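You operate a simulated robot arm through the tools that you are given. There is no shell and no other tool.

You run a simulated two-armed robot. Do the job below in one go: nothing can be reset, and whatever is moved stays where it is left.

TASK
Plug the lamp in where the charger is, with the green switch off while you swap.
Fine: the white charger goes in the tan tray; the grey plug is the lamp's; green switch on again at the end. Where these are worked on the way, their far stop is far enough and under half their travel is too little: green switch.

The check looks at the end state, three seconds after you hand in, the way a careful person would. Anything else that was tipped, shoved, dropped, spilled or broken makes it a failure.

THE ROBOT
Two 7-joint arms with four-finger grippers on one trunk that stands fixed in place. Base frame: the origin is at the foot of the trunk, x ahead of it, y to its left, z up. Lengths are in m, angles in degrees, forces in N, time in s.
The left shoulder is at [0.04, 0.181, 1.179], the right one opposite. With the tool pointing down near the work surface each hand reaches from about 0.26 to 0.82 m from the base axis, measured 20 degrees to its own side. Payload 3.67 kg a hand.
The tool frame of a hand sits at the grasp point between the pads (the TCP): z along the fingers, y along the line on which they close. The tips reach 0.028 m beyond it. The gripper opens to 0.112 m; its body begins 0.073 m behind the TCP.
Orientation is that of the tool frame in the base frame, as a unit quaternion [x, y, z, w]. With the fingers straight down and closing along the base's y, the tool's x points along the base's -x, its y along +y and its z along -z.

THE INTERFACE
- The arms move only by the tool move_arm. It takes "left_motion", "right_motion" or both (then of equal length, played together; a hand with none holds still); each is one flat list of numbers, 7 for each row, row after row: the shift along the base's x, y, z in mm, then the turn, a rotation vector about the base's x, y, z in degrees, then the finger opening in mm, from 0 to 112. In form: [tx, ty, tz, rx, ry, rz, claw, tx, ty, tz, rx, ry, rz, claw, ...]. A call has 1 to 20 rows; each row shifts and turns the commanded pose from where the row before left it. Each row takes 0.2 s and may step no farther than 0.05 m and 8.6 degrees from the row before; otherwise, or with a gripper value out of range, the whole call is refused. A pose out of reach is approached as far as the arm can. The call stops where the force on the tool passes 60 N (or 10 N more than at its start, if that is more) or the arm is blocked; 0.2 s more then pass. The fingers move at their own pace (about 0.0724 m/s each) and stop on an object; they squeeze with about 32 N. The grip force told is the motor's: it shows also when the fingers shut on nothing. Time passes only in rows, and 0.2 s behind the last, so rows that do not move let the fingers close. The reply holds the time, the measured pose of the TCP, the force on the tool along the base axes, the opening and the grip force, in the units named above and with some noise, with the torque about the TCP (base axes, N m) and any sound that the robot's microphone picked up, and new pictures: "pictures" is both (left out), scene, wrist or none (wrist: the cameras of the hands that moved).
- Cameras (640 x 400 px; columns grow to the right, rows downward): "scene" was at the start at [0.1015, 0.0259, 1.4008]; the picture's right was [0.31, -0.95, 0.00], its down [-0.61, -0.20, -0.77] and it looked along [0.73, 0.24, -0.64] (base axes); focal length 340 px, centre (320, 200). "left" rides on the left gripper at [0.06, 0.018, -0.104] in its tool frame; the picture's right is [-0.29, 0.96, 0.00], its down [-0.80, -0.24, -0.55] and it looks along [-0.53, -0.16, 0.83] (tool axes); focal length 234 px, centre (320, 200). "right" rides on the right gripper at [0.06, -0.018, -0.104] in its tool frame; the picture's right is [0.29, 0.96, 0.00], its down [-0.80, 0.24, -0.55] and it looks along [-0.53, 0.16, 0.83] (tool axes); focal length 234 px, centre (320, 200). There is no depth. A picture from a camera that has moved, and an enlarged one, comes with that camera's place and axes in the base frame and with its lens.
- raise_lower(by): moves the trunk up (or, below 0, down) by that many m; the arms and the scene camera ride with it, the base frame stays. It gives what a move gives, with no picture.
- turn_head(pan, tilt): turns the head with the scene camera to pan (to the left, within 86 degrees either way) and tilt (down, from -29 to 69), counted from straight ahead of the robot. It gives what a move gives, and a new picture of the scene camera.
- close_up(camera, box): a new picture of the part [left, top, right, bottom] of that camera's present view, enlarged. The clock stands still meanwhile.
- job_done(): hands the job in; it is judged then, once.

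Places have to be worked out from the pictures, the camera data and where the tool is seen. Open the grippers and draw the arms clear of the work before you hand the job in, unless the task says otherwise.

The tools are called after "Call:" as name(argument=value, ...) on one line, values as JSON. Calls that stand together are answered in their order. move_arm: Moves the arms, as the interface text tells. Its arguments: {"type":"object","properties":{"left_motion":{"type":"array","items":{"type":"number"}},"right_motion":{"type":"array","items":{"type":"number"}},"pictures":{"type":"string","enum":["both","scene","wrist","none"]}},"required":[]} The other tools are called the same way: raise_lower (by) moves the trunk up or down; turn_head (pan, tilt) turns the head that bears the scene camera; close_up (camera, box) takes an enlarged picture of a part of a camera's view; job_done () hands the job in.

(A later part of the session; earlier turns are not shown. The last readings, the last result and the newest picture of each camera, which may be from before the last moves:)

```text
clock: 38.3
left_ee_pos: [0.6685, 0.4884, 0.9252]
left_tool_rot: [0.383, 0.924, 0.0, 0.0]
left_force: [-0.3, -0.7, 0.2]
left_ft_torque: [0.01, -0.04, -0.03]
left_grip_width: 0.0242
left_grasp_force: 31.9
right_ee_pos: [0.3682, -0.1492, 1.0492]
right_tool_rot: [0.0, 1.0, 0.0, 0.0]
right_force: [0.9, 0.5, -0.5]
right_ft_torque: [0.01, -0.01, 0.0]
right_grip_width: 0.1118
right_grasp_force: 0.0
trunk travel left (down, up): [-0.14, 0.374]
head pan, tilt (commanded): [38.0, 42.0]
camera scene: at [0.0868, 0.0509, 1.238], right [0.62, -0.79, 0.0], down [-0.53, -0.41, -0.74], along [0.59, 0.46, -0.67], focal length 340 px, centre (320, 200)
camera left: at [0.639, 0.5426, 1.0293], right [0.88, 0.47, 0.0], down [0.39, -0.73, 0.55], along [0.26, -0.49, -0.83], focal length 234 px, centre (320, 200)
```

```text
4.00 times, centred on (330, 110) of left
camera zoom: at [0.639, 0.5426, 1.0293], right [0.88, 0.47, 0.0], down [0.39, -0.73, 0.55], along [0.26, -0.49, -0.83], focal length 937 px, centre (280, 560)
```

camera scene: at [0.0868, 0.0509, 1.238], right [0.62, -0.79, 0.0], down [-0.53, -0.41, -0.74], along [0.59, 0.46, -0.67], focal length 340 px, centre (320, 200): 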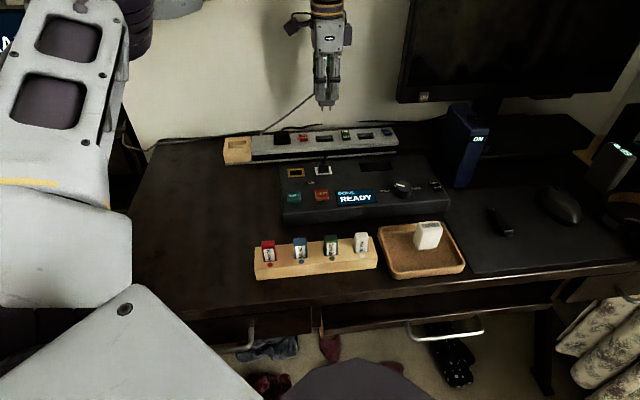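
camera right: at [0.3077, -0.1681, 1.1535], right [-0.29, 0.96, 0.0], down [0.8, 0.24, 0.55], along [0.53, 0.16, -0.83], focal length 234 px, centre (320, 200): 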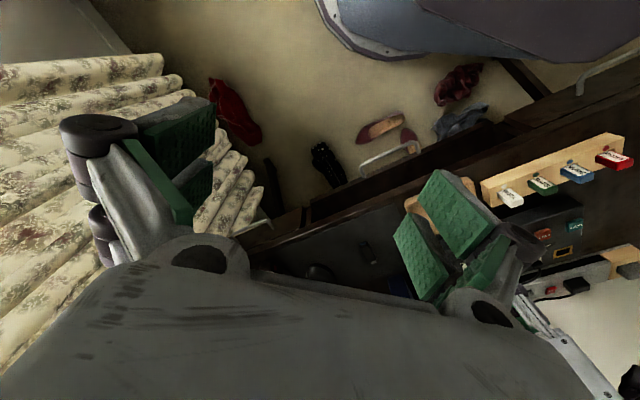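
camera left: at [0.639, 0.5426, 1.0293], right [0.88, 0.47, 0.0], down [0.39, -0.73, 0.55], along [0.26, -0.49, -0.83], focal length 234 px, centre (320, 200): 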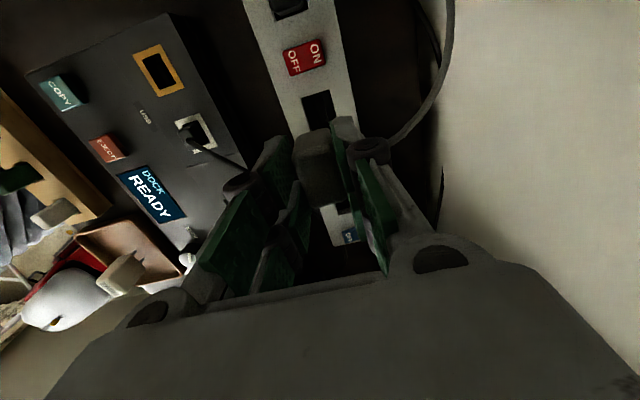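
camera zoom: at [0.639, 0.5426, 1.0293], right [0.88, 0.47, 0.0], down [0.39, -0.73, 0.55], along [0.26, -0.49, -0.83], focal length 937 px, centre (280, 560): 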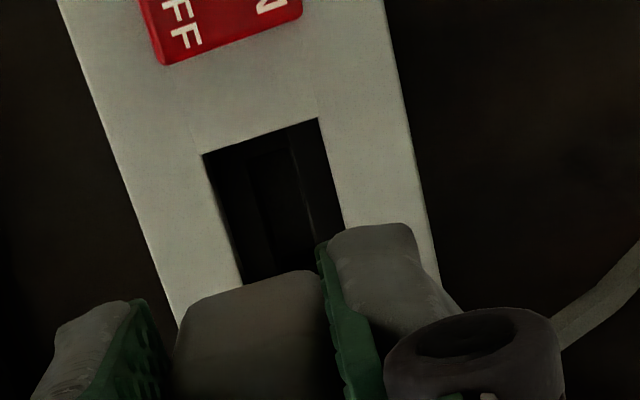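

From the same scene camera, the hole's centre comes to (0.6673, 0.4899), and the prongs sit about 3.3 mm too far to the right along the strip. I'll shift back along the strip by that much and lower until the prongs hover just above the hole, then check again.

Call:
move_arm(left_motion=[-2.3, 2.3, -20, 0, 0, 0, 0, 0, 0, -25, 0, 0, 0, 0, 0, 0, -17, 0, 0, 0, 0, 0, 0, 0, 0, 0, 0, 0, 0, 0, 0, 0, 0, 0, 0], pictures="wrist")

Call:
close_up(camera="scene", box=[300, 110, 350, 150])

Call:
close_up(camera="left", box=[270, 60, 390, 180])

```text
clock: 39.5
left_ee_pos: [0.6648, 0.4932, 0.8622]
left_tool_rot: [0.384, 0.924, -0.001, 0.0]
left_force: [-0.6, 0.9, -0.6]
left_ft_torque: [-0.02, -0.01, -0.02]
left_grip_width: 0.0244
left_grasp_force: 32.2
right_ee_pos: [0.3685, -0.1495, 1.0495]
right_tool_rot: [0.0, 1.0, 0.0, 0.001]
right_force: [-0.3, 0.6, 0.6]
right_ft_torque: [0.0, 0.0, 0.02]
right_grip_width: 0.1119
right_grasp_force: 0.1
trunk travel left (down, up): [-0.14, 0.374]
head pan, tilt (commanded): [38.0, 42.0]
camera left: at [0.636, 0.5465, 0.9672], right [0.88, 0.47, 0.0], down [0.39, -0.73, 0.55], along [0.26, -0.49, -0.83], focal length 234 px, centre (320, 200)
```

left: 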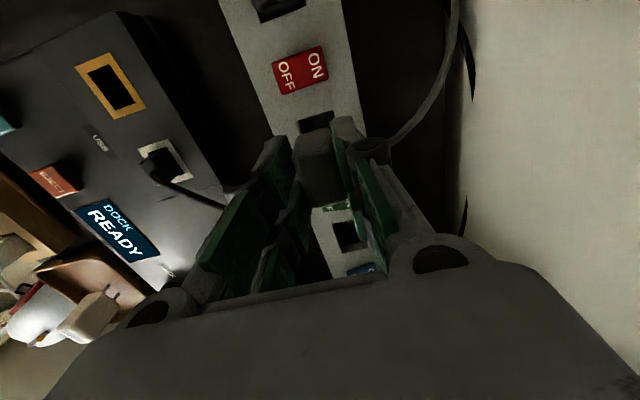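

```text
10.00 times, centred on (325, 130) of scene
camera zoom: at [0.0865, 0.0513, 1.238], right [0.62, -0.79, 0.0], down [-0.53, -0.41, -0.74], along [0.59, 0.46, -0.67], focal length 3404 px, centre (270, 900)
```

zoom: 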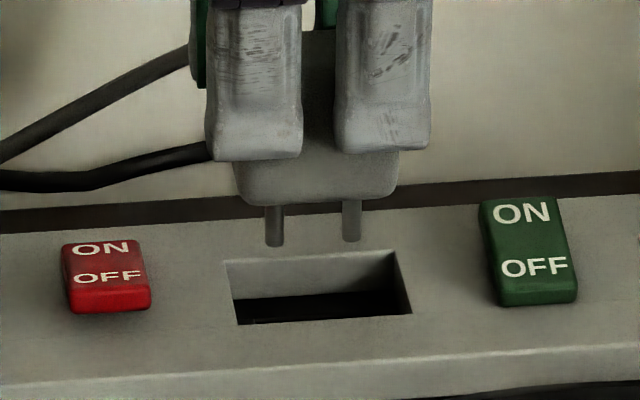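

```text
3.33 times, centred on (330, 120) of left
camera zoom: at [0.636, 0.5465, 0.9672], right [0.88, 0.47, 0.0], down [0.39, -0.73, 0.55], along [0.26, -0.49, -0.83], focal length 781 px, centre (287, 467)
```

zoom: 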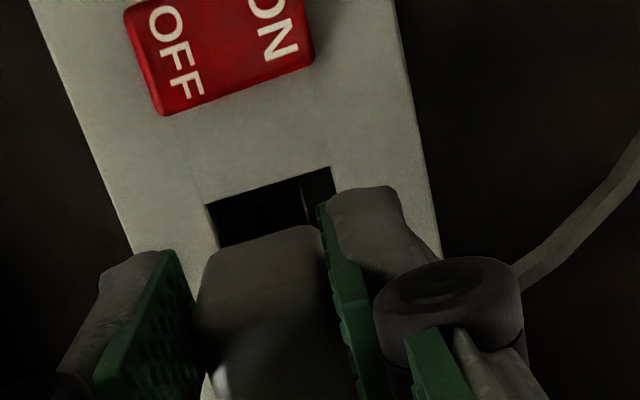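

The hand moved a bit further than commanded: the prongs are now about 1.3 mm left of the hole's centre, and perhaps 0.7–1 mm too far back. I'll trim by (+0.5, -1.3) mm, come down a little and recheck.

Call:
move_arm(left_motion=[0.5, -1.3, 0, 0, 0, 0, 0, 0, 0, -4, 0, 0, 0, 0, 0, 0, -4, 0, 0, 0, 0, 0, 0, 0, 0, 0, 0, 0, 0, 0, 0, 0, 0, 0, 0], pictures="none")

Call:
close_up(camera="scene", box=[305, 118, 345, 143])

Call:
close_up(camera="left", box=[270, 60, 390, 180])

```text
clock: 40.7
left_ee_pos: [0.6657, 0.4912, 0.8548]
left_tool_rot: [0.383, 0.924, 0.001, 0.0]
left_force: [0.4, -0.2, -0.9]
left_ft_torque: [-0.02, -0.01, -0.02]
left_grip_width: 0.0242
left_grasp_force: 32.2
right_ee_pos: [0.3678, -0.1493, 1.049]
right_tool_rot: [0.0, 1.0, 0.0, 0.0]
right_force: [-0.4, 0.7, -0.9]
right_ft_torque: [-0.01, -0.01, 0.01]
right_grip_width: 0.112
right_grasp_force: 0.1
trunk travel left (down, up): [-0.14, 0.374]
head pan, tilt (commanded): [38.0, 42.0]
```

```text
16.00 times, centred on (325, 130) of scene
camera zoom: at [0.0865, 0.0512, 1.238], right [0.62, -0.79, 0.0], down [-0.53, -0.41, -0.74], along [0.59, 0.46, -0.67], focal length 5446 px, centre (240, 1312)
```

zoom: 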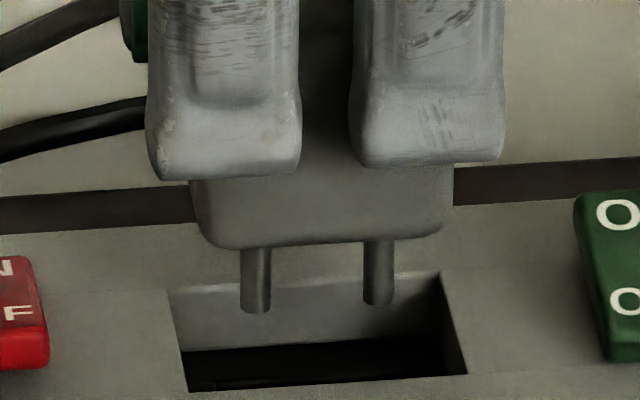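

```text
3.33 times, centred on (330, 120) of left
camera zoom: at [0.6363, 0.5448, 0.9595], right [0.88, 0.47, 0.0], down [0.39, -0.73, 0.55], along [0.26, -0.49, -0.83], focal length 781 px, centre (287, 467)
```

zoom: 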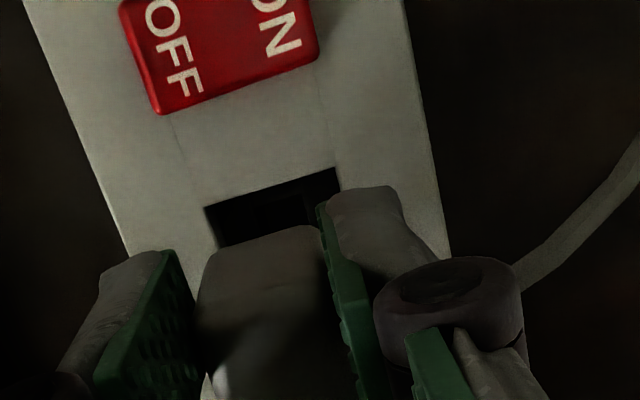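

The prongs are now within 0.3 mm of the hole's centre along the strip, and the cross position matches the charger's grasp. I'll lower in 3 mm steps down to where the prongs meet the recess floor.

Call:
move_arm(left_motion=[0, 0, -3, 0, 0, 0, 0, 0, 0, -3, 0, 0, 0, 0, 0, 0, -3, 0, 0, 0, 0, 0, 0, -3, 0, 0, 0, 0, 0, 0, -3, 0, 0, 0, 0, 0, 0, 0, 0, 0, 0, 0], pictures="none")

Call:
close_up(camera="scene", box=[305, 118, 345, 143])

```text
clock: 42.1
left_ee_pos: [0.6656, 0.4913, 0.8393]
left_tool_rot: [0.383, 0.924, 0.0, 0.0]
left_force: [0.6, 0.2, 0.2]
left_ft_torque: [0.02, 0.0, 0.01]
left_grip_width: 0.0243
left_grasp_force: 31.4
right_ee_pos: [0.3678, -0.1494, 1.0495]
right_tool_rot: [0.0, 1.0, 0.0, 0.0]
right_force: [-0.4, -0.2, -0.2]
right_ft_torque: [0.01, 0.0, 0.0]
right_grip_width: 0.112
right_grasp_force: 0.0
trunk travel left (down, up): [-0.14, 0.374]
head pan, tilt (commanded): [38.0, 42.0]
```

```text
16.00 times, centred on (325, 130) of scene
camera zoom: at [0.0865, 0.0512, 1.238], right [0.62, -0.79, 0.0], down [-0.53, -0.41, -0.74], along [0.59, 0.46, -0.67], focal length 5446 px, centre (240, 1312)
```

zoom: 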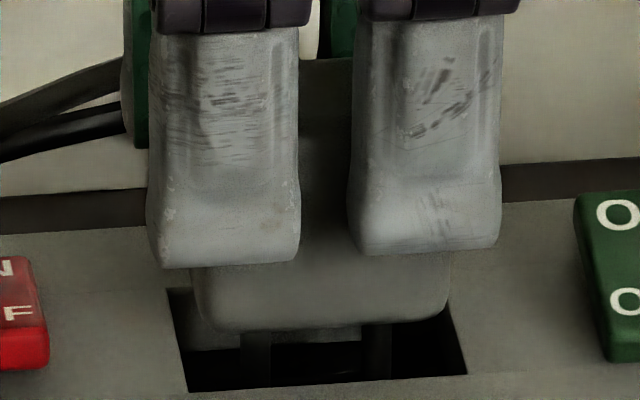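

The body is lined up with the hole, with even margins on both sides. I'll continue down in 2 mm steps, watching the force.

Call:
move_arm(left_motion=[0, 0, -2, 0, 0, 0, 0, 0, 0, -2, 0, 0, 0, 0, 0, 0, -2, 0, 0, 0, 0, 0, 0, 0, 0, 0, 0, 0], pictures="none")

Call:
close_up(camera="scene", box=[305, 118, 345, 143])

```text
clock: 43.1
left_ee_pos: [0.6664, 0.4912, 0.8345]
left_tool_rot: [0.383, 0.924, 0.001, -0.001]
left_force: [-0.2, -0.6, 0.3]
left_ft_torque: [0.02, -0.01, 0.03]
left_grip_width: 0.0244
left_grasp_force: 32.0
right_ee_pos: [0.3681, -0.1498, 1.0497]
right_tool_rot: [0.0, 1.0, 0.0, 0.0]
right_force: [-0.4, 0.7, 0.2]
right_ft_torque: [0.04, -0.02, 0.0]
right_grip_width: 0.112
right_grasp_force: 0.1
trunk travel left (down, up): [-0.14, 0.374]
head pan, tilt (commanded): [38.0, 42.0]
```

```text
16.00 times, centred on (325, 130) of scene
camera zoom: at [0.0865, 0.0512, 1.238], right [0.62, -0.79, 0.0], down [-0.53, -0.41, -0.74], along [0.59, 0.46, -0.67], focal length 5446 px, centre (240, 1312)
```

zoom: 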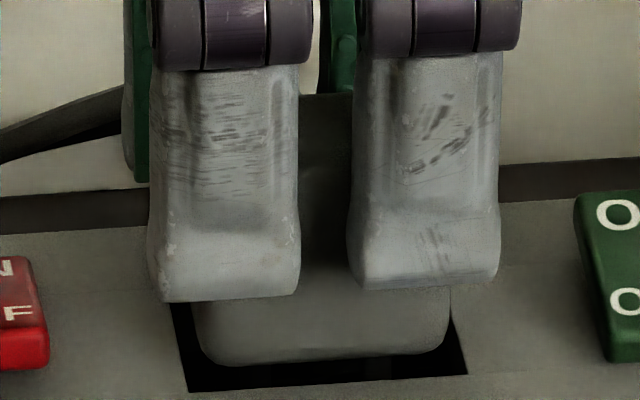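

There's no resistance and the body is entering the recess. I'll continue with 2 mm steps.

Call:
move_arm(left_motion=[0, 0, -2, 0, 0, 0, 0, 0, 0, -2, 0, 0, 0, 0, 0, 0, -2, 0, 0, 0, 0, 0, 0, 0, 0, 0, 0, 0], pictures="none")

Call:
close_up(camera="scene", box=[305, 118, 345, 143])

```text
clock: 44.1
left_ee_pos: [0.6657, 0.4909, 0.8281]
left_tool_rot: [0.383, 0.924, 0.0, 0.0]
left_force: [-0.4, 0.3, 0.4]
left_ft_torque: [-0.01, -0.02, -0.01]
left_grip_width: 0.0242
left_grasp_force: 31.5
right_ee_pos: [0.3669, -0.1503, 1.0483]
right_tool_rot: [0.0, 1.0, 0.0, 0.0]
right_force: [-0.4, -0.3, 0.1]
right_ft_torque: [0.0, -0.01, 0.05]
right_grip_width: 0.1119
right_grasp_force: 0.1
trunk travel left (down, up): [-0.14, 0.374]
head pan, tilt (commanded): [38.0, 42.0]
```

```text
16.00 times, centred on (325, 130) of scene
camera zoom: at [0.0865, 0.0512, 1.238], right [0.62, -0.79, 0.0], down [-0.53, -0.41, -0.74], along [0.59, 0.46, -0.67], focal length 5446 px, centre (240, 1312)
```

zoom: 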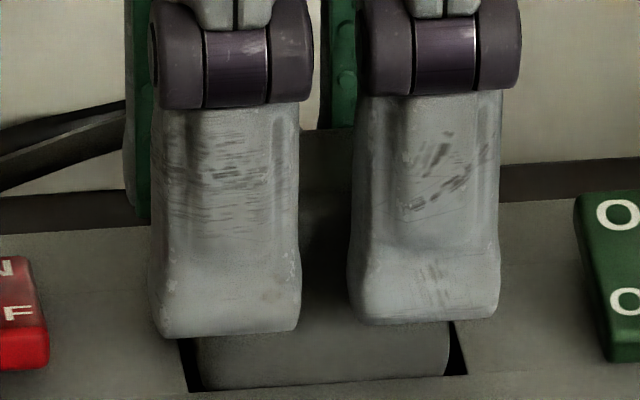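

It's going in freely. I'll continue down toward the expected seat at TCP z≈0.820.

Call:
move_arm(left_motion=[0, 0, -2, 0, 0, 0, 0, 0, 0, -2, 0, 0, 0, 0, 0, 0, -2, 0, 0, 0, 0, 0, 0, 0, 0, 0, 0, 0], pictures="none")

Call:
close_up(camera="scene", box=[305, 118, 345, 143])

```text
clock: 45.1
left_ee_pos: [0.6657, 0.492, 0.8223]
left_tool_rot: [0.383, 0.924, 0.0, -0.001]
left_force: [0.7, 0.2, -0.9]
left_ft_torque: [0.0, 0.02, -0.01]
left_grip_width: 0.0245
left_grasp_force: 32.0
right_ee_pos: [0.3692, -0.1498, 1.0493]
right_tool_rot: [0.001, 1.0, -0.001, 0.0]
right_force: [-0.5, -0.2, 0.2]
right_ft_torque: [0.03, -0.02, 0.02]
right_grip_width: 0.112
right_grasp_force: 0.0
trunk travel left (down, up): [-0.14, 0.374]
head pan, tilt (commanded): [38.0, 42.0]
```

```text
16.00 times, centred on (325, 130) of scene
camera zoom: at [0.0865, 0.0512, 1.238], right [0.62, -0.79, 0.0], down [-0.53, -0.41, -0.74], along [0.59, 0.46, -0.67], focal length 5446 px, centre (240, 1312)
```

zoom: 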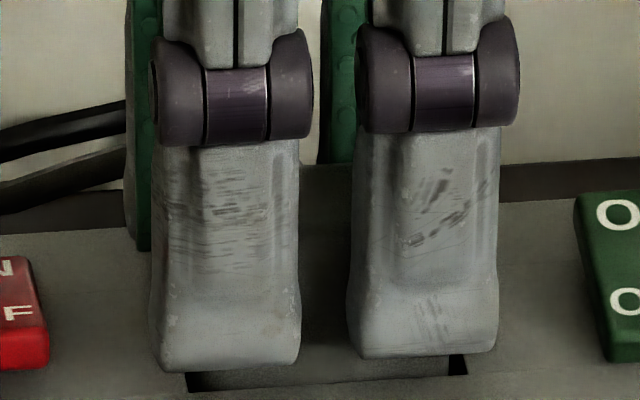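

There's still no resistance at 0.822. I'll use 1 mm steps now and look for contact with the seat.

Call:
move_arm(left_motion=[0, 0, -1, 0, 0, 0, 0, 0, 0, -1, 0, 0, 0, 0, 0, 0, 0, 0, 0, 0, 0], pictures="none")

```text
clock: 45.9
left_ee_pos: [0.6661, 0.4919, 0.8205]
left_tool_rot: [0.382, 0.924, 0.001, 0.001]
left_force: [0.1, 1.8, 6.8]
left_ft_torque: [0.13, 0.03, 0.0]
left_grip_width: 0.0241
left_grasp_force: 32.6
right_ee_pos: [0.3681, -0.1508, 1.0487]
right_tool_rot: [-0.001, 1.0, 0.0, 0.0]
right_force: [-0.5, -1.4, 0.1]
right_ft_torque: [-0.01, 0.0, 0.0]
right_grip_width: 0.1119
right_grasp_force: 0.0
trunk travel left (down, up): [-0.14, 0.374]
head pan, tilt (commanded): [38.0, 42.0]
```

Contact begins at TCP z=0.8205, the same depth at which it sat in the holder. I'll press another 2 mm to make sure it is fully seated.

Call:
move_arm(left_motion=[0, 0, -1, 0, 0, 0, 0, 0, 0, -1, 0, 0, 0, 0, 0, 0, 0, 0, 0, 0, 0], pictures="wrist")

Call:
close_up(camera="scene", box=[305, 118, 345, 143])

Call:
close_up(camera="left", box=[270, 60, 390, 180])

```text
clock: 46.7
left_ee_pos: [0.6657, 0.4924, 0.8216]
left_tool_rot: [0.382, 0.924, 0.0, 0.003]
left_force: [5.5, 7.2, 21.3]
left_ft_torque: [0.35, -0.03, -0.07]
left_grip_width: 0.0241
left_grasp_force: 32.1
right_ee_pos: [0.3668, -0.151, 1.049]
right_tool_rot: [0.0, 1.0, 0.0, 0.001]
right_force: [-0.3, -0.4, 0.3]
right_ft_torque: [0.01, -0.03, 0.0]
right_grip_width: 0.1121
right_grasp_force: 0.1
trunk travel left (down, up): [-0.14, 0.374]
head pan, tilt (commanded): [38.0, 42.0]
camera left: at [0.6358, 0.5446, 0.9256], right [0.88, 0.47, 0.0], down [0.39, -0.73, 0.56], along [0.27, -0.49, -0.83], focal length 234 px, centre (320, 200)
```

left: 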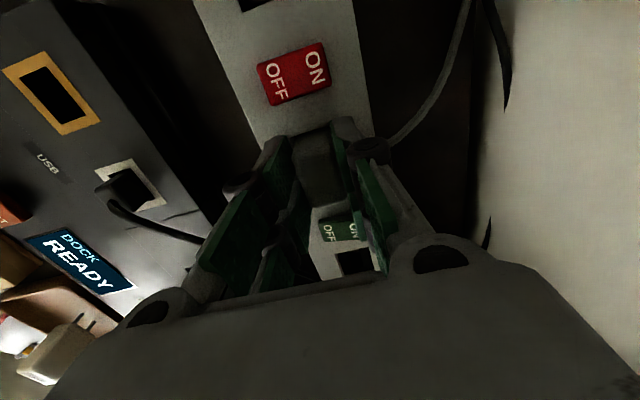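

```text
16.00 times, centred on (325, 130) of scene
camera zoom: at [0.085, 0.0504, 1.2383], right [0.62, -0.79, 0.0], down [-0.53, -0.41, -0.74], along [0.59, 0.46, -0.67], focal length 5446 px, centre (240, 1312)
```

zoom: 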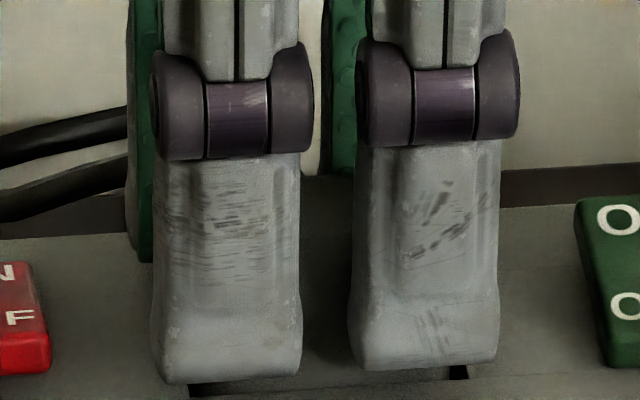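

```text
3.33 times, centred on (330, 120) of left
camera zoom: at [0.6358, 0.5446, 0.9256], right [0.88, 0.47, 0.0], down [0.39, -0.73, 0.56], along [0.27, -0.49, -0.83], focal length 781 px, centre (287, 467)
```

zoom: 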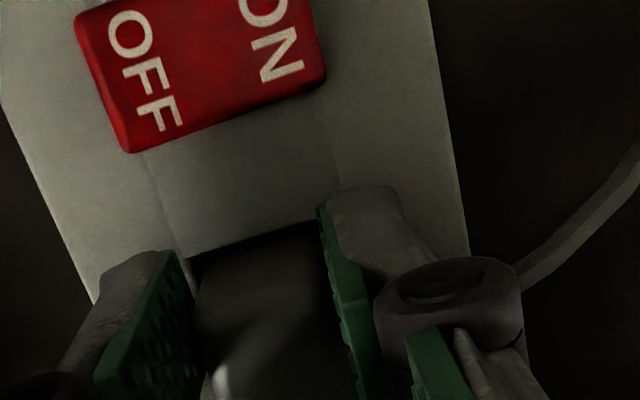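

It bottoms out hard (21 N with no further travel) with the body about 11–12 mm deep, matching the recess, so the plug is seated. I'll relieve the push, open gently to 40 mm and look.

Call:
move_arm(left_motion=[0, 0, 1.5, 0, 0, 0, 0, 0, 0, 0.5, 0, 0, 0, 0, 0, 0, 0, 0, 0, 0, 30, 0, 0, 0, 0, 0, 0, 40, 0, 0, 0, 0, 0, 0, 40, 0, 0, 0, 0, 0, 0, 40], pictures="wrist")

Call:
close_up(camera="left", box=[220, 20, 420, 220])

```text
clock: 48.1
left_ee_pos: [0.6661, 0.4918, 0.8203]
left_tool_rot: [0.383, 0.924, 0.0, 0.0]
left_force: [0.4, 0.1, 0.3]
left_ft_torque: [-0.01, -0.02, 0.0]
left_grip_width: 0.0401
left_grasp_force: 0.2
right_ee_pos: [0.3678, -0.1498, 1.0491]
right_tool_rot: [0.0, 1.0, -0.001, 0.0]
right_force: [0.0, -0.7, 0.3]
right_ft_torque: [0.0, -0.01, 0.01]
right_grip_width: 0.1118
right_grasp_force: 0.1
trunk travel left (down, up): [-0.14, 0.374]
head pan, tilt (commanded): [38.0, 42.0]
camera left: at [0.6366, 0.5449, 0.9247], right [0.88, 0.47, 0.0], down [0.39, -0.73, 0.55], along [0.26, -0.49, -0.83], focal length 234 px, centre (320, 200)
```

left: 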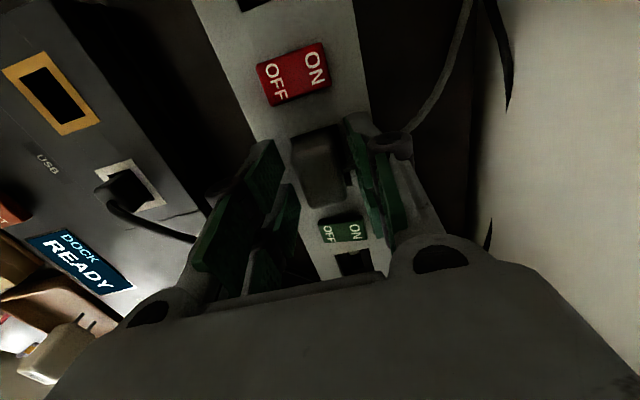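

```text
2.00 times, centred on (320, 120) of left
camera zoom: at [0.6366, 0.5449, 0.9247], right [0.88, 0.47, 0.0], down [0.39, -0.73, 0.55], along [0.26, -0.49, -0.83], focal length 468 px, centre (320, 360)
```

zoom: 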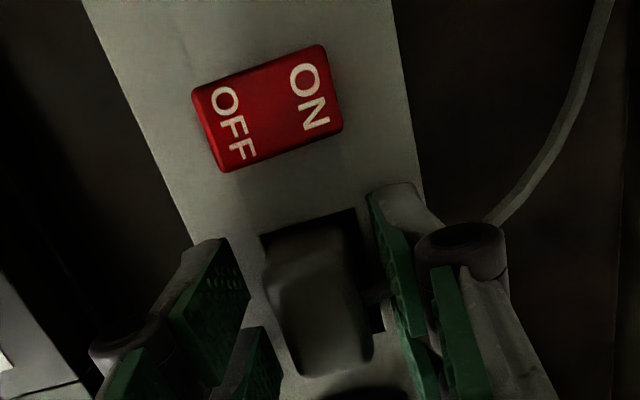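

The plug stays seated with the fingers open. I'll lift straight off it and check.

Call:
move_arm(left_motion=[0, 0, 6, 0, 0, 0, 40, 0, 0, 12, 0, 0, 0, 40, 0, 0, 25, 0, 0, 0, 40, 0, 0, 30, 0, 0, 0, 40, 0, 0, 0, 0, 0, 0, 40], pictures="both")

Call:
close_up(camera="scene", box=[280, 80, 380, 160])

Call:
close_up(camera="left", box=[250, 0, 450, 200])

```text
clock: 49.3
left_ee_pos: [0.6654, 0.4923, 0.8926]
left_tool_rot: [0.382, 0.924, 0.0, 0.0]
left_force: [0.4, -0.2, 0.4]
left_ft_torque: [-0.04, 0.01, 0.03]
left_grip_width: 0.0402
left_grasp_force: 0.0
right_ee_pos: [0.3684, -0.1492, 1.0493]
right_tool_rot: [0.0, 1.0, 0.0, 0.0]
right_force: [-0.6, 0.2, 0.4]
right_ft_torque: [-0.02, -0.01, 0.01]
right_grip_width: 0.1119
right_grasp_force: 0.0
trunk travel left (down, up): [-0.14, 0.374]
head pan, tilt (commanded): [38.0, 42.0]
camera scene: at [0.0868, 0.0515, 1.238], right [0.62, -0.79, 0.0], down [-0.53, -0.41, -0.74], along [0.59, 0.46, -0.67], focal length 340 px, centre (320, 200)
camera left: at [0.6366, 0.5455, 0.9978], right [0.88, 0.47, 0.0], down [0.39, -0.73, 0.55], along [0.26, -0.49, -0.83], focal length 234 px, centre (320, 200)
```

scene: 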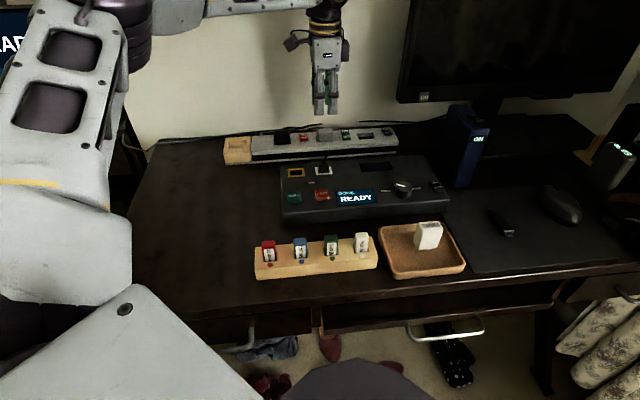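
left: 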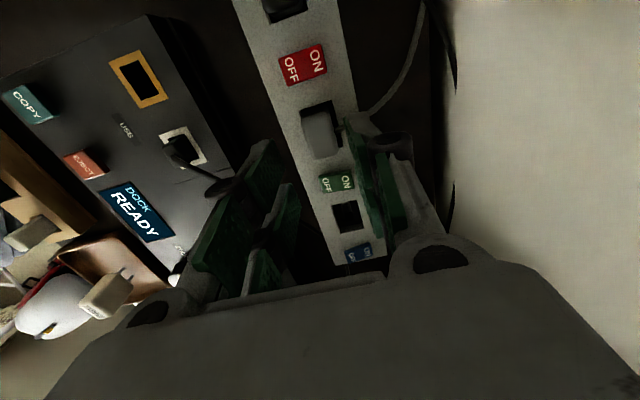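

```text
5.00 times, centred on (330, 120) of scene
camera zoom: at [0.0868, 0.0515, 1.238], right [0.62, -0.79, 0.0], down [-0.53, -0.41, -0.74], along [0.59, 0.46, -0.67], focal length 1702 px, centre (270, 600)
```

zoom: 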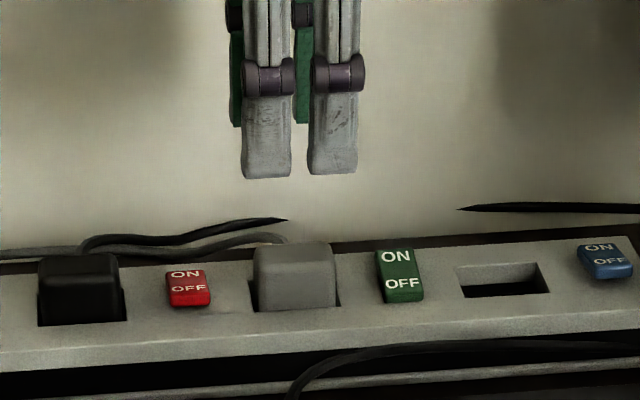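

```text
2.00 times, centred on (350, 100) of left
camera zoom: at [0.6366, 0.5455, 0.9978], right [0.88, 0.47, 0.0], down [0.39, -0.73, 0.55], along [0.26, -0.49, -0.83], focal length 468 px, centre (260, 400)
```

zoom: 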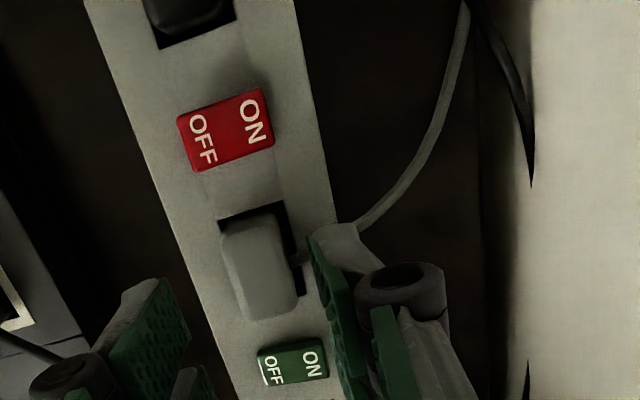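

The grey plug sits as deep in the strip as the black one does, and its cord runs behind. I'll zoom in to confirm it's flush, then close the fingers and move over the ON end of the green rocker.

Call:
close_up(camera="scene", box=[280, 115, 380, 155])

Call:
move_arm(left_motion=[0, 0, 5, 0, 0, 0, 20, 20, -12, 0, 0, 0, 0, 0, 21, -12, -3, 0, 0, 0, 0, 22, -11, -5, 0, 0, 0, 0, 0, 0, 0, 0, 0, 0, 0, 0, 0, 0, 0, 0, 0, 0], pictures="both")

```text
6.40 times, centred on (330, 135) of scene
camera zoom: at [0.0868, 0.0515, 1.238], right [0.62, -0.79, 0.0], down [-0.53, -0.41, -0.74], along [0.59, 0.46, -0.67], focal length 2178 px, centre (256, 616)
```

zoom: 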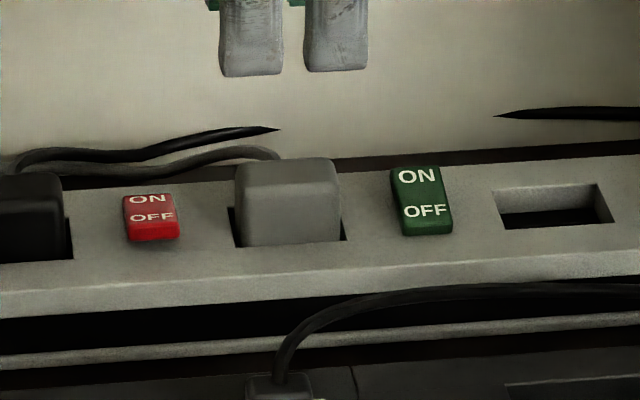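

```text
clock: 50.7
left_ee_pos: [0.7295, 0.4558, 0.8897]
left_tool_rot: [0.383, 0.924, 0.0, 0.0]
left_force: [0.4, 0.2, -0.1]
left_ft_torque: [-0.01, 0.01, 0.01]
left_grip_width: 0.0
left_grasp_force: 31.8
right_ee_pos: [0.3686, -0.15, 1.0496]
right_tool_rot: [0.0, 1.0, -0.001, 0.0]
right_force: [-0.4, -1.1, -0.3]
right_ft_torque: [0.01, 0.02, -0.01]
right_grip_width: 0.1122
right_grasp_force: 0.1
trunk travel left (down, up): [-0.14, 0.374]
head pan, tilt (commanded): [38.0, 42.0]
camera scene: at [0.0869, 0.0508, 1.238], right [0.62, -0.79, 0.0], down [-0.53, -0.41, -0.74], along [0.59, 0.46, -0.67], focal length 340 px, centre (320, 200)
camera left: at [0.7001, 0.5094, 0.9948], right [0.88, 0.47, 0.0], down [0.39, -0.73, 0.55], along [0.26, -0.49, -0.83], focal length 234 px, centre (320, 200)
```

scene: 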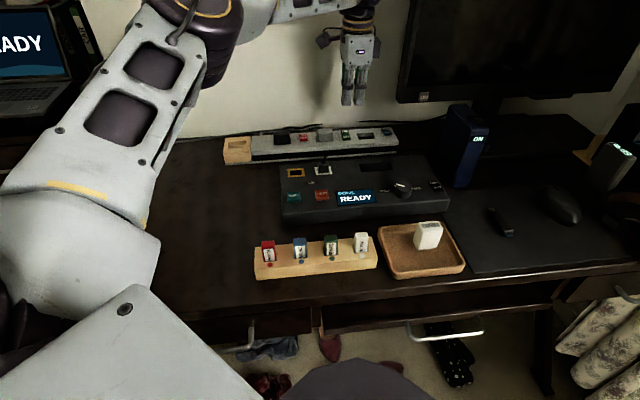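
left: 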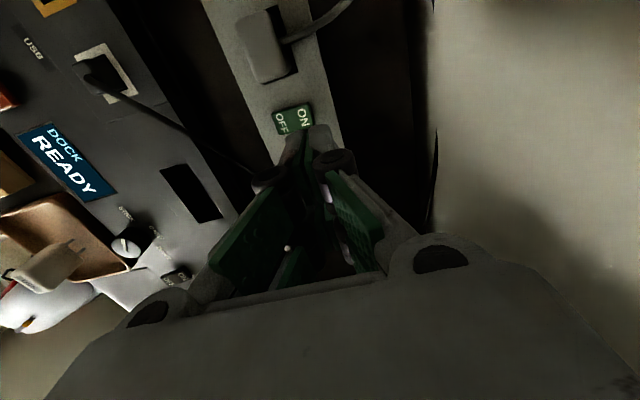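

The target is within reach: TCP e≈0.1935, n≈0.838, behind the rocker's pivot and clear of the plug. I'll lower to just above the ON end and look.

Call:
move_arm(left_motion=[0, 0, -20, 0, 0, 0, 0, 0, 0, -20, 0, 0, 0, 0, 0, 0, -10, 0, 0, 0, 0, 0, 0, 0, 0, 0, 0, 0], pictures="none")

Call:
close_up(camera="left", box=[230, 0, 430, 200])

Call:
close_up(camera="scene", box=[300, 90, 400, 160])

```text
clock: 51.7
left_ee_pos: [0.7267, 0.4562, 0.8399]
left_tool_rot: [0.383, 0.924, 0.0, 0.001]
left_force: [-0.2, -0.5, -0.7]
left_ft_torque: [-0.01, 0.0, 0.0]
left_grip_width: 0.0002
left_grasp_force: 32.2
right_ee_pos: [0.3677, -0.15, 1.0495]
right_tool_rot: [0.0, 1.0, 0.0, 0.0]
right_force: [0.7, -0.1, -0.3]
right_ft_torque: [0.01, 0.04, -0.01]
right_grip_width: 0.1119
right_grasp_force: 0.1
trunk travel left (down, up): [-0.14, 0.374]
head pan, tilt (commanded): [38.0, 42.0]
```

```text
2.00 times, centred on (330, 100) of left
camera zoom: at [0.6967, 0.5097, 0.9447], right [0.88, 0.47, 0.0], down [0.39, -0.73, 0.55], along [0.26, -0.49, -0.83], focal length 468 px, centre (300, 400)
```

zoom: 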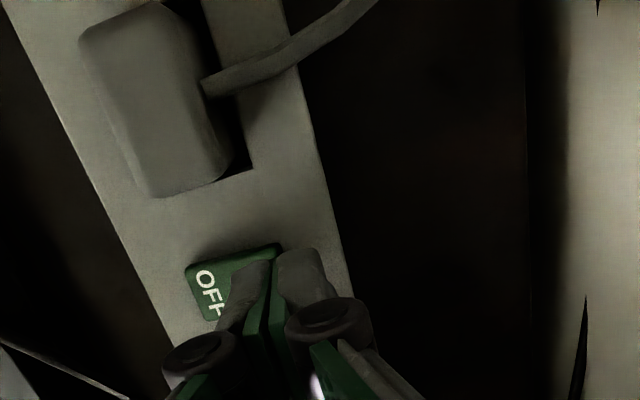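

```text
5.71 times, centred on (350, 125) of scene
camera zoom: at [0.0864, 0.0511, 1.238], right [0.62, -0.79, 0.0], down [-0.53, -0.41, -0.74], along [0.59, 0.46, -0.67], focal length 1945 px, centre (149, 629)
```

zoom: 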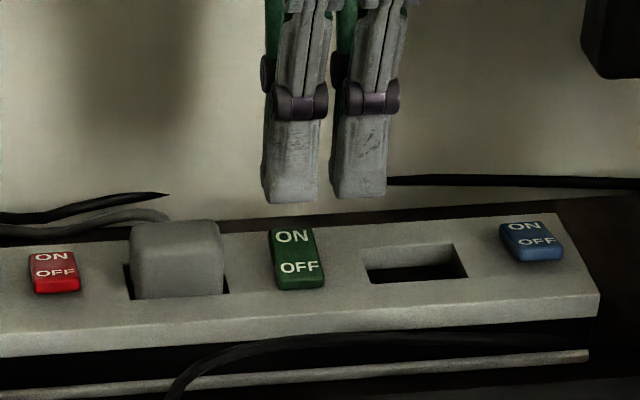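

The finger is over the ON half. I'll nudge 1.4 mm rearward and press down in small steps, as before.

Call:
move_arm(left_motion=[1, 1, -6, 0, 0, 0, 0, 0, 0, -5, 0, 0, 0, 0, 0, 0, -2, 0, 0, 0, 0, 0, 0, -1.5, 0, 0, 0, 0, 0, 0, 0, 0, 0, 0, 0], pictures="none")

Call:
close_up(camera="scene", box=[300, 90, 400, 160])

```text
clock: 52.9
left_ee_pos: [0.7243, 0.4573, 0.8264]
left_tool_rot: [0.383, 0.924, 0.0, 0.001]
left_force: [0.4, 0.3, 0.0]
left_ft_torque: [0.03, -0.02, -0.05]
left_grip_width: 0.0
left_grasp_force: 31.7
left hand out of reach, approached as far as the arm can: row 1
right_ee_pos: [0.3678, -0.1501, 1.0493]
right_tool_rot: [0.0, 1.0, 0.0, 0.0]
right_force: [-1.0, -0.1, -0.2]
right_ft_torque: [-0.01, 0.02, -0.03]
right_grip_width: 0.1118
right_grasp_force: 0.1
trunk travel left (down, up): [-0.14, 0.374]
head pan, tilt (commanded): [38.0, 42.0]
```

```text
5.71 times, centred on (350, 125) of scene
camera zoom: at [0.0865, 0.0511, 1.238], right [0.62, -0.79, 0.0], down [-0.53, -0.41, -0.74], along [0.59, 0.46, -0.67], focal length 1945 px, centre (149, 629)
```

zoom: 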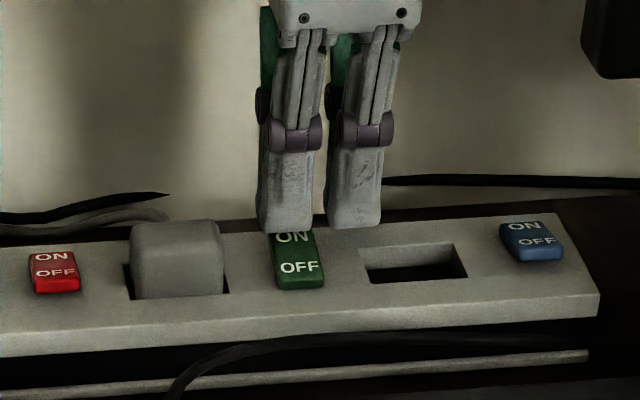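

The arm hit its reach limit at this height. I'll raise the hand, lower the trunk another 70 mm to gain reach, and come back to the spot.

Call:
move_arm(left_motion=[0, 0, 20, 0, 0, 0, 0, 0, 0, 35, 0, 0, 0, 0, 0, 0, 35, 0, 0, 0, 0, 0, 0, 0, 0, 0, 0, 0], pictures="none")

Call:
raise_lower(by=-0.07)

```text
clock: 53.9
left_ee_pos: [0.7258, 0.4576, 0.9157]
left_tool_rot: [0.382, 0.924, -0.001, -0.001]
left_force: [-0.2, -0.7, 0.8]
left_ft_torque: [-0.01, 0.02, 0.04]
left_grip_width: 0.0
left_grasp_force: 31.9
right_ee_pos: [0.3666, -0.1503, 1.0489]
right_tool_rot: [0.0, 1.0, 0.001, 0.0]
right_force: [-0.1, 0.4, -0.1]
right_ft_torque: [-0.01, 0.03, -0.03]
right_grip_width: 0.1121
right_grasp_force: 0.0
trunk travel left (down, up): [-0.14, 0.374]
head pan, tilt (commanded): [38.0, 42.0]
```

```text
clock: 54.9
left_ee_pos: [0.7252, 0.4572, 0.8448]
left_tool_rot: [0.382, 0.924, 0.001, 0.0]
left_force: [-0.4, 0.0, 0.3]
left_ft_torque: [0.02, -0.02, 0.04]
left_grip_width: 0.0
left_grasp_force: 32.8
right_ee_pos: [0.3675, -0.1499, 0.979]
right_tool_rot: [0.0, 1.0, 0.0, 0.0]
right_force: [-0.6, 0.6, 0.0]
right_ft_torque: [-0.03, -0.01, 0.0]
right_grip_width: 0.1123
right_grasp_force: 0.1
trunk travel left (down, up): [-0.07, 0.444]
head pan, tilt (commanded): [38.0, 42.0]
```

The shoulder is now about 70 mm lower with the hand at z=0.845. I'll shift 3.3 mm outward to n≈0.8385, e≈0.192 and come down to just above contact.

Call:
move_arm(left_motion=[3.3, 0.1, 0, 0, 0, 0, 0, 0, 0, -10, 0, 0, 0, 0, 0, 0, -7, 0, 0, 0, 0, 0, 0, 0, 0, 0, 0, 0], pictures="scene")

Call:
close_up(camera="left", box=[230, 0, 430, 200])

```text
clock: 55.9
left_ee_pos: [0.7297, 0.4568, 0.8274]
left_tool_rot: [0.382, 0.924, 0.0, 0.0]
left_force: [0.3, 0.0, -0.3]
left_ft_torque: [0.01, 0.03, 0.02]
left_grip_width: 0.0001
left_grasp_force: 31.9
right_ee_pos: [0.3684, -0.1487, 0.9787]
right_tool_rot: [0.0, 1.0, -0.001, 0.0]
right_force: [0.4, 1.4, -0.6]
right_ft_torque: [0.0, 0.01, -0.04]
right_grip_width: 0.112
right_grasp_force: 0.1
trunk travel left (down, up): [-0.07, 0.444]
head pan, tilt (commanded): [38.0, 42.0]
camera scene: at [0.0864, 0.0511, 1.167], right [0.62, -0.79, 0.0], down [-0.53, -0.41, -0.74], along [0.59, 0.46, -0.67], focal length 340 px, centre (320, 200)
```

scene: 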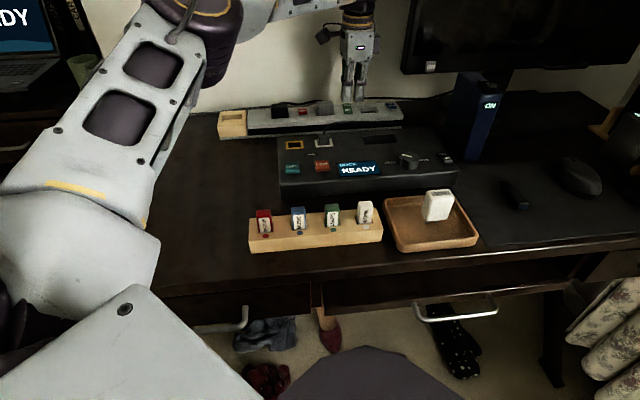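

```text
2.00 times, centred on (330, 100) of left
camera zoom: at [0.6996, 0.5108, 0.9323], right [0.88, 0.47, 0.0], down [0.39, -0.73, 0.55], along [0.26, -0.49, -0.83], focal length 468 px, centre (300, 400)
```

zoom: 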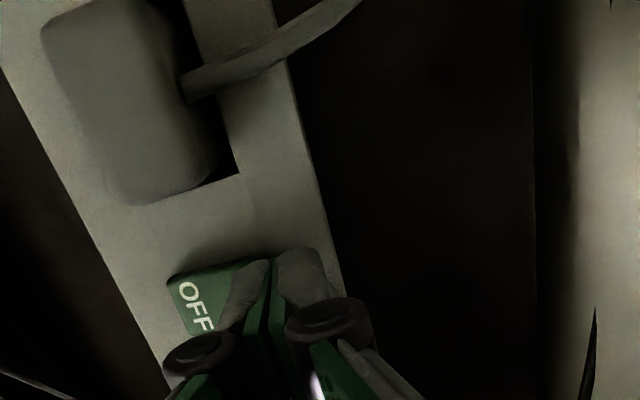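

I'm positioned at n≈0.839, e≈0.193, just above the raised ON end. I'll press down in small steps.

Call:
move_arm(left_motion=[0, 0, -1.5, 0, 0, 0, 0, 0, 0, -1.5, 0, 0, 0, 0, 0, 0, -1.5, 0, 0, 0, 0, 0, 0, 0, 0, 0, 0, 0], pictures="none")

Call:
close_up(camera="left", box=[230, 0, 430, 200])

Call:
close_up(camera="scene", box=[300, 70, 400, 140])

```text
clock: 56.9
left_ee_pos: [0.7293, 0.4583, 0.822]
left_tool_rot: [0.383, 0.924, 0.0, 0.0]
left_force: [-1.1, 0.7, 2.6]
left_ft_torque: [0.04, 0.01, -0.01]
left_grip_width: 0.0002
left_grasp_force: 31.8
right_ee_pos: [0.3671, -0.1498, 0.9784]
right_tool_rot: [-0.001, 1.0, 0.0, 0.0]
right_force: [-0.6, -0.1, -0.2]
right_ft_torque: [-0.01, 0.02, 0.01]
right_grip_width: 0.112
right_grasp_force: 0.1
trunk travel left (down, up): [-0.07, 0.444]
head pan, tilt (commanded): [38.0, 42.0]
```

```text
2.00 times, centred on (330, 100) of left
camera zoom: at [0.6996, 0.511, 0.9278], right [0.88, 0.47, 0.0], down [0.39, -0.73, 0.55], along [0.26, -0.49, -0.83], focal length 468 px, centre (300, 400)
```

zoom: 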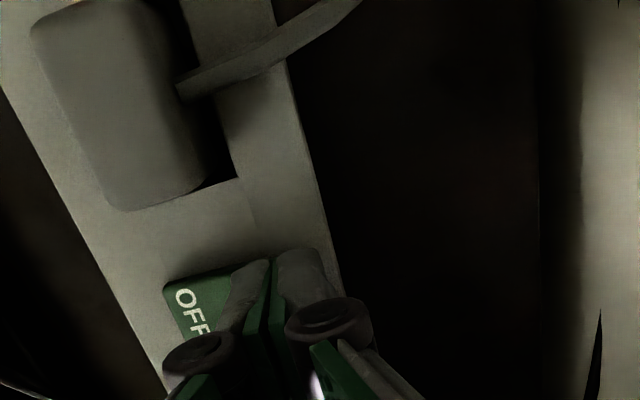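

```text
5.71 times, centred on (350, 105) of scene
camera zoom: at [0.0863, 0.0511, 1.1671], right [0.62, -0.79, 0.0], down [-0.53, -0.41, -0.74], along [0.59, 0.46, -0.67], focal length 1945 px, centre (149, 743)
```

zoom: 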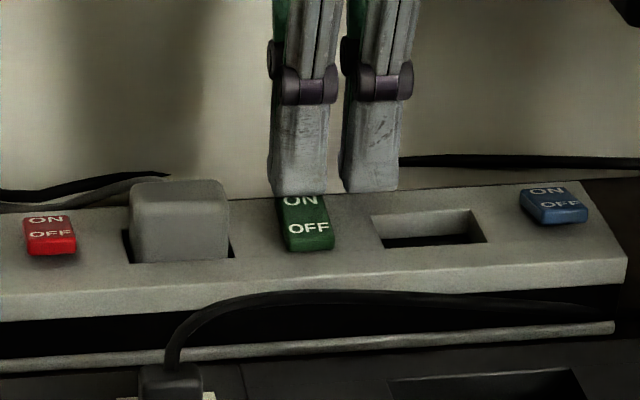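

The force is rising (2.6 N) as the finger touches the ON end. I'll continue pressing in 1 mm steps until it snaps over.

Call:
move_arm(left_motion=[0, 0, -1, 0, 0, 0, 0, 0, 0, -1, 0, 0, 0, 0, 0, 0, 0, 0, 0, 0, 0], pictures="none")

Call:
close_up(camera="scene", box=[300, 70, 400, 140])

```text
clock: 57.7
left_ee_pos: [0.7288, 0.4568, 0.8202]
left_tool_rot: [0.383, 0.924, 0.0, 0.0]
left_force: [-0.4, -0.1, 0.1]
left_ft_torque: [0.01, 0.01, 0.0]
left_grip_width: 0.0
left_grasp_force: 31.9
right_ee_pos: [0.3674, -0.1495, 0.9777]
right_tool_rot: [0.0, 1.0, 0.0, 0.0]
right_force: [0.6, 0.4, -0.3]
right_ft_torque: [-0.01, -0.01, 0.0]
right_grip_width: 0.1122
right_grasp_force: 0.1
trunk travel left (down, up): [-0.07, 0.444]
head pan, tilt (commanded): [38.0, 42.0]
```

```text
5.71 times, centred on (350, 105) of scene
camera zoom: at [0.0864, 0.0511, 1.167], right [0.62, -0.79, 0.0], down [-0.53, -0.41, -0.74], along [0.59, 0.46, -0.67], focal length 1945 px, centre (149, 743)
```

zoom: 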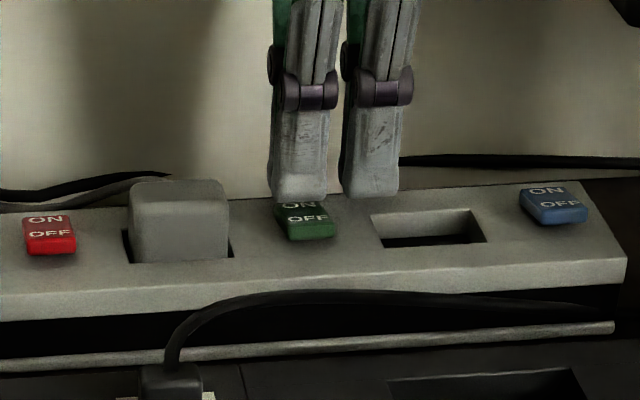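

The rocker snapped over to ON: the force is gone and its tilt matches the red and blue ones. I'll lift off, then draw the left hand back clear of the work and check everything.

Call:
move_arm(left_motion=[0, 0, 15, 0, 0, 0, 0, 0, 0, 35, 0, 0, 0, 0, 0, 0, 45, 0, 0, 0, 0, -20, 0, 40, 0, 0, 0, 0, -35, 5, 25, 0, 0, 0, 30, -40, 5, 10, 0, 0, 0, 60, -40, 5, 0, 0, 0, 0, 90, -40, 5, 0, 0, 0, 0, 112, -40, 5, 0, 0, 0, 0, 112, -40, 0, 0, 0, 0, 0, 112, 0, 0, 0, 0, 0, 0, 112], pictures="both")

Call:
close_up(camera="scene", box=[210, 80, 410, 150])

Call:
close_up(camera="scene", box=[230, 120, 490, 260])

```text
clock: 60.1
left_ee_pos: [0.4674, 0.4828, 0.9896]
left_tool_rot: [0.383, 0.924, 0.0, 0.0]
left_force: [-0.1, 0.2, 0.4]
left_ft_torque: [0.05, 0.03, 0.03]
left_grip_width: 0.1121
left_grasp_force: 0.0
left hand out of reach, approached as far as the arm can: row 3
right_ee_pos: [0.3689, -0.1488, 0.9772]
right_tool_rot: [0.0, 1.0, 0.001, 0.0]
right_force: [0.6, 0.1, -0.4]
right_ft_torque: [0.02, -0.02, 0.0]
right_grip_width: 0.1122
right_grasp_force: 0.0
trunk travel left (down, up): [-0.07, 0.444]
head pan, tilt (commanded): [38.0, 42.0]
camera scene: at [0.0871, 0.0509, 1.167], right [0.62, -0.79, 0.0], down [-0.53, -0.41, -0.74], along [0.59, 0.46, -0.67], focal length 340 px, centre (320, 200)
camera left: at [0.4384, 0.5359, 1.0943], right [0.88, 0.47, 0.0], down [0.39, -0.73, 0.55], along [0.26, -0.49, -0.83], focal length 234 px, centre (320, 200)
```

scene: 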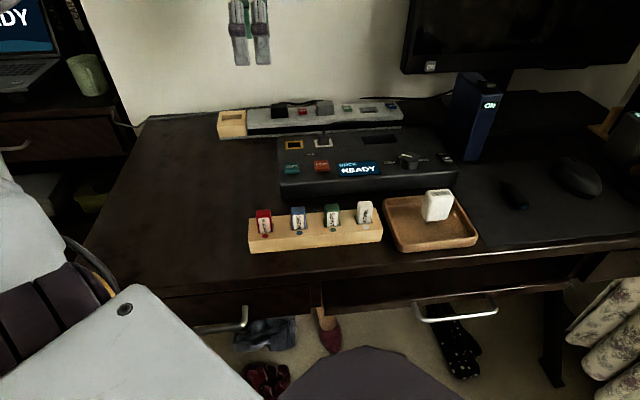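
left: 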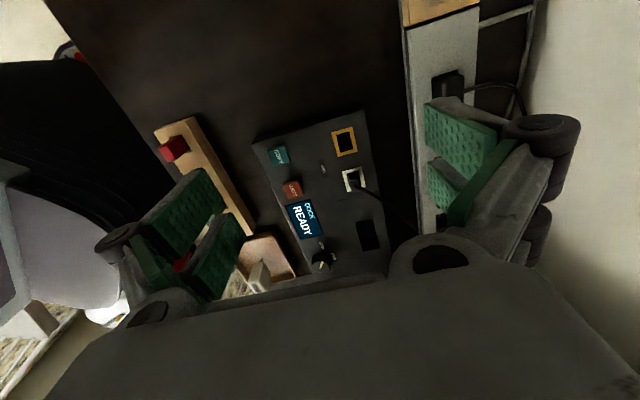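

```text
3.20 times, centred on (310, 115) of scene
camera zoom: at [0.0871, 0.0509, 1.167], right [0.62, -0.79, 0.0], down [-0.53, -0.41, -0.74], along [0.59, 0.46, -0.67], focal length 1089 px, centre (352, 472)
```

zoom: 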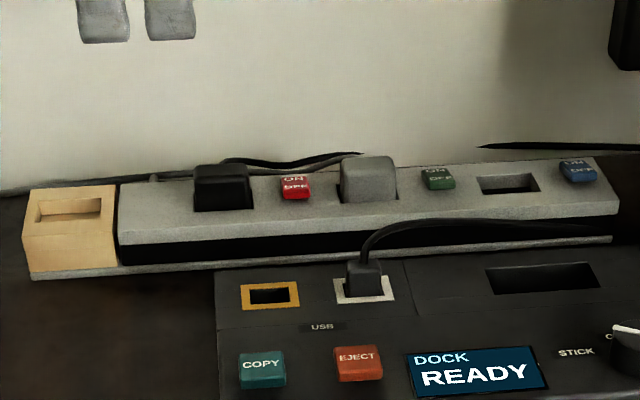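

```text
2.46 times, centred on (360, 190) of scene
camera zoom: at [0.0871, 0.0509, 1.167], right [0.62, -0.79, 0.0], down [-0.53, -0.41, -0.74], along [0.59, 0.46, -0.67], focal length 838 px, centre (222, 225)
```

zoom: 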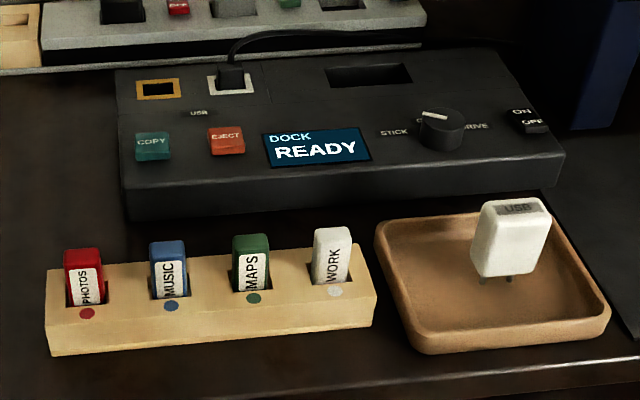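

All parts look right: the charger is in the tray, the plug is in the strip and the holder is empty. One last close look at the green switch and the plug before handing in.

Call:
close_up(camera="scene", box=[265, 90, 405, 130])

Call:
close_up(camera="scene", box=[300, 95, 360, 125])

```text
4.57 times, centred on (335, 110) of scene
camera zoom: at [0.0871, 0.0509, 1.167], right [0.62, -0.79, 0.0], down [-0.53, -0.41, -0.74], along [0.59, 0.46, -0.67], focal length 1556 px, centre (251, 611)
```

zoom: 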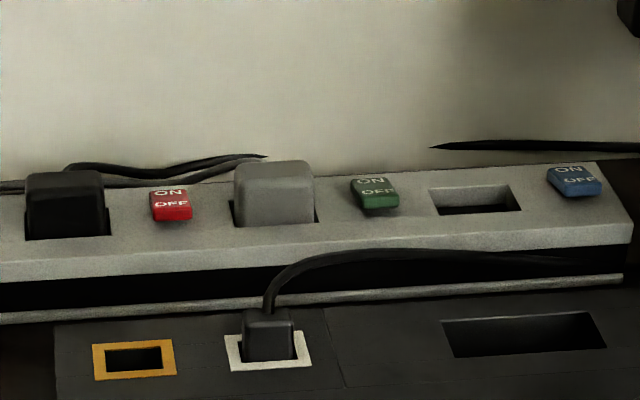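

```text
10.67 times, centred on (330, 110) of scene
camera zoom: at [0.0871, 0.0509, 1.167], right [0.62, -0.79, 0.0], down [-0.53, -0.41, -0.74], along [0.59, 0.46, -0.67], focal length 3630 px, centre (213, 1160)
```

zoom: 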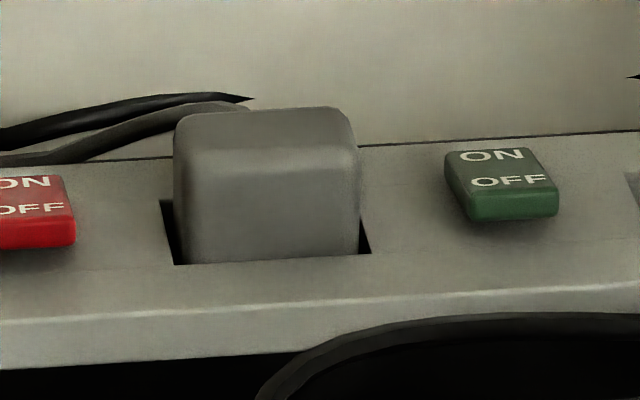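

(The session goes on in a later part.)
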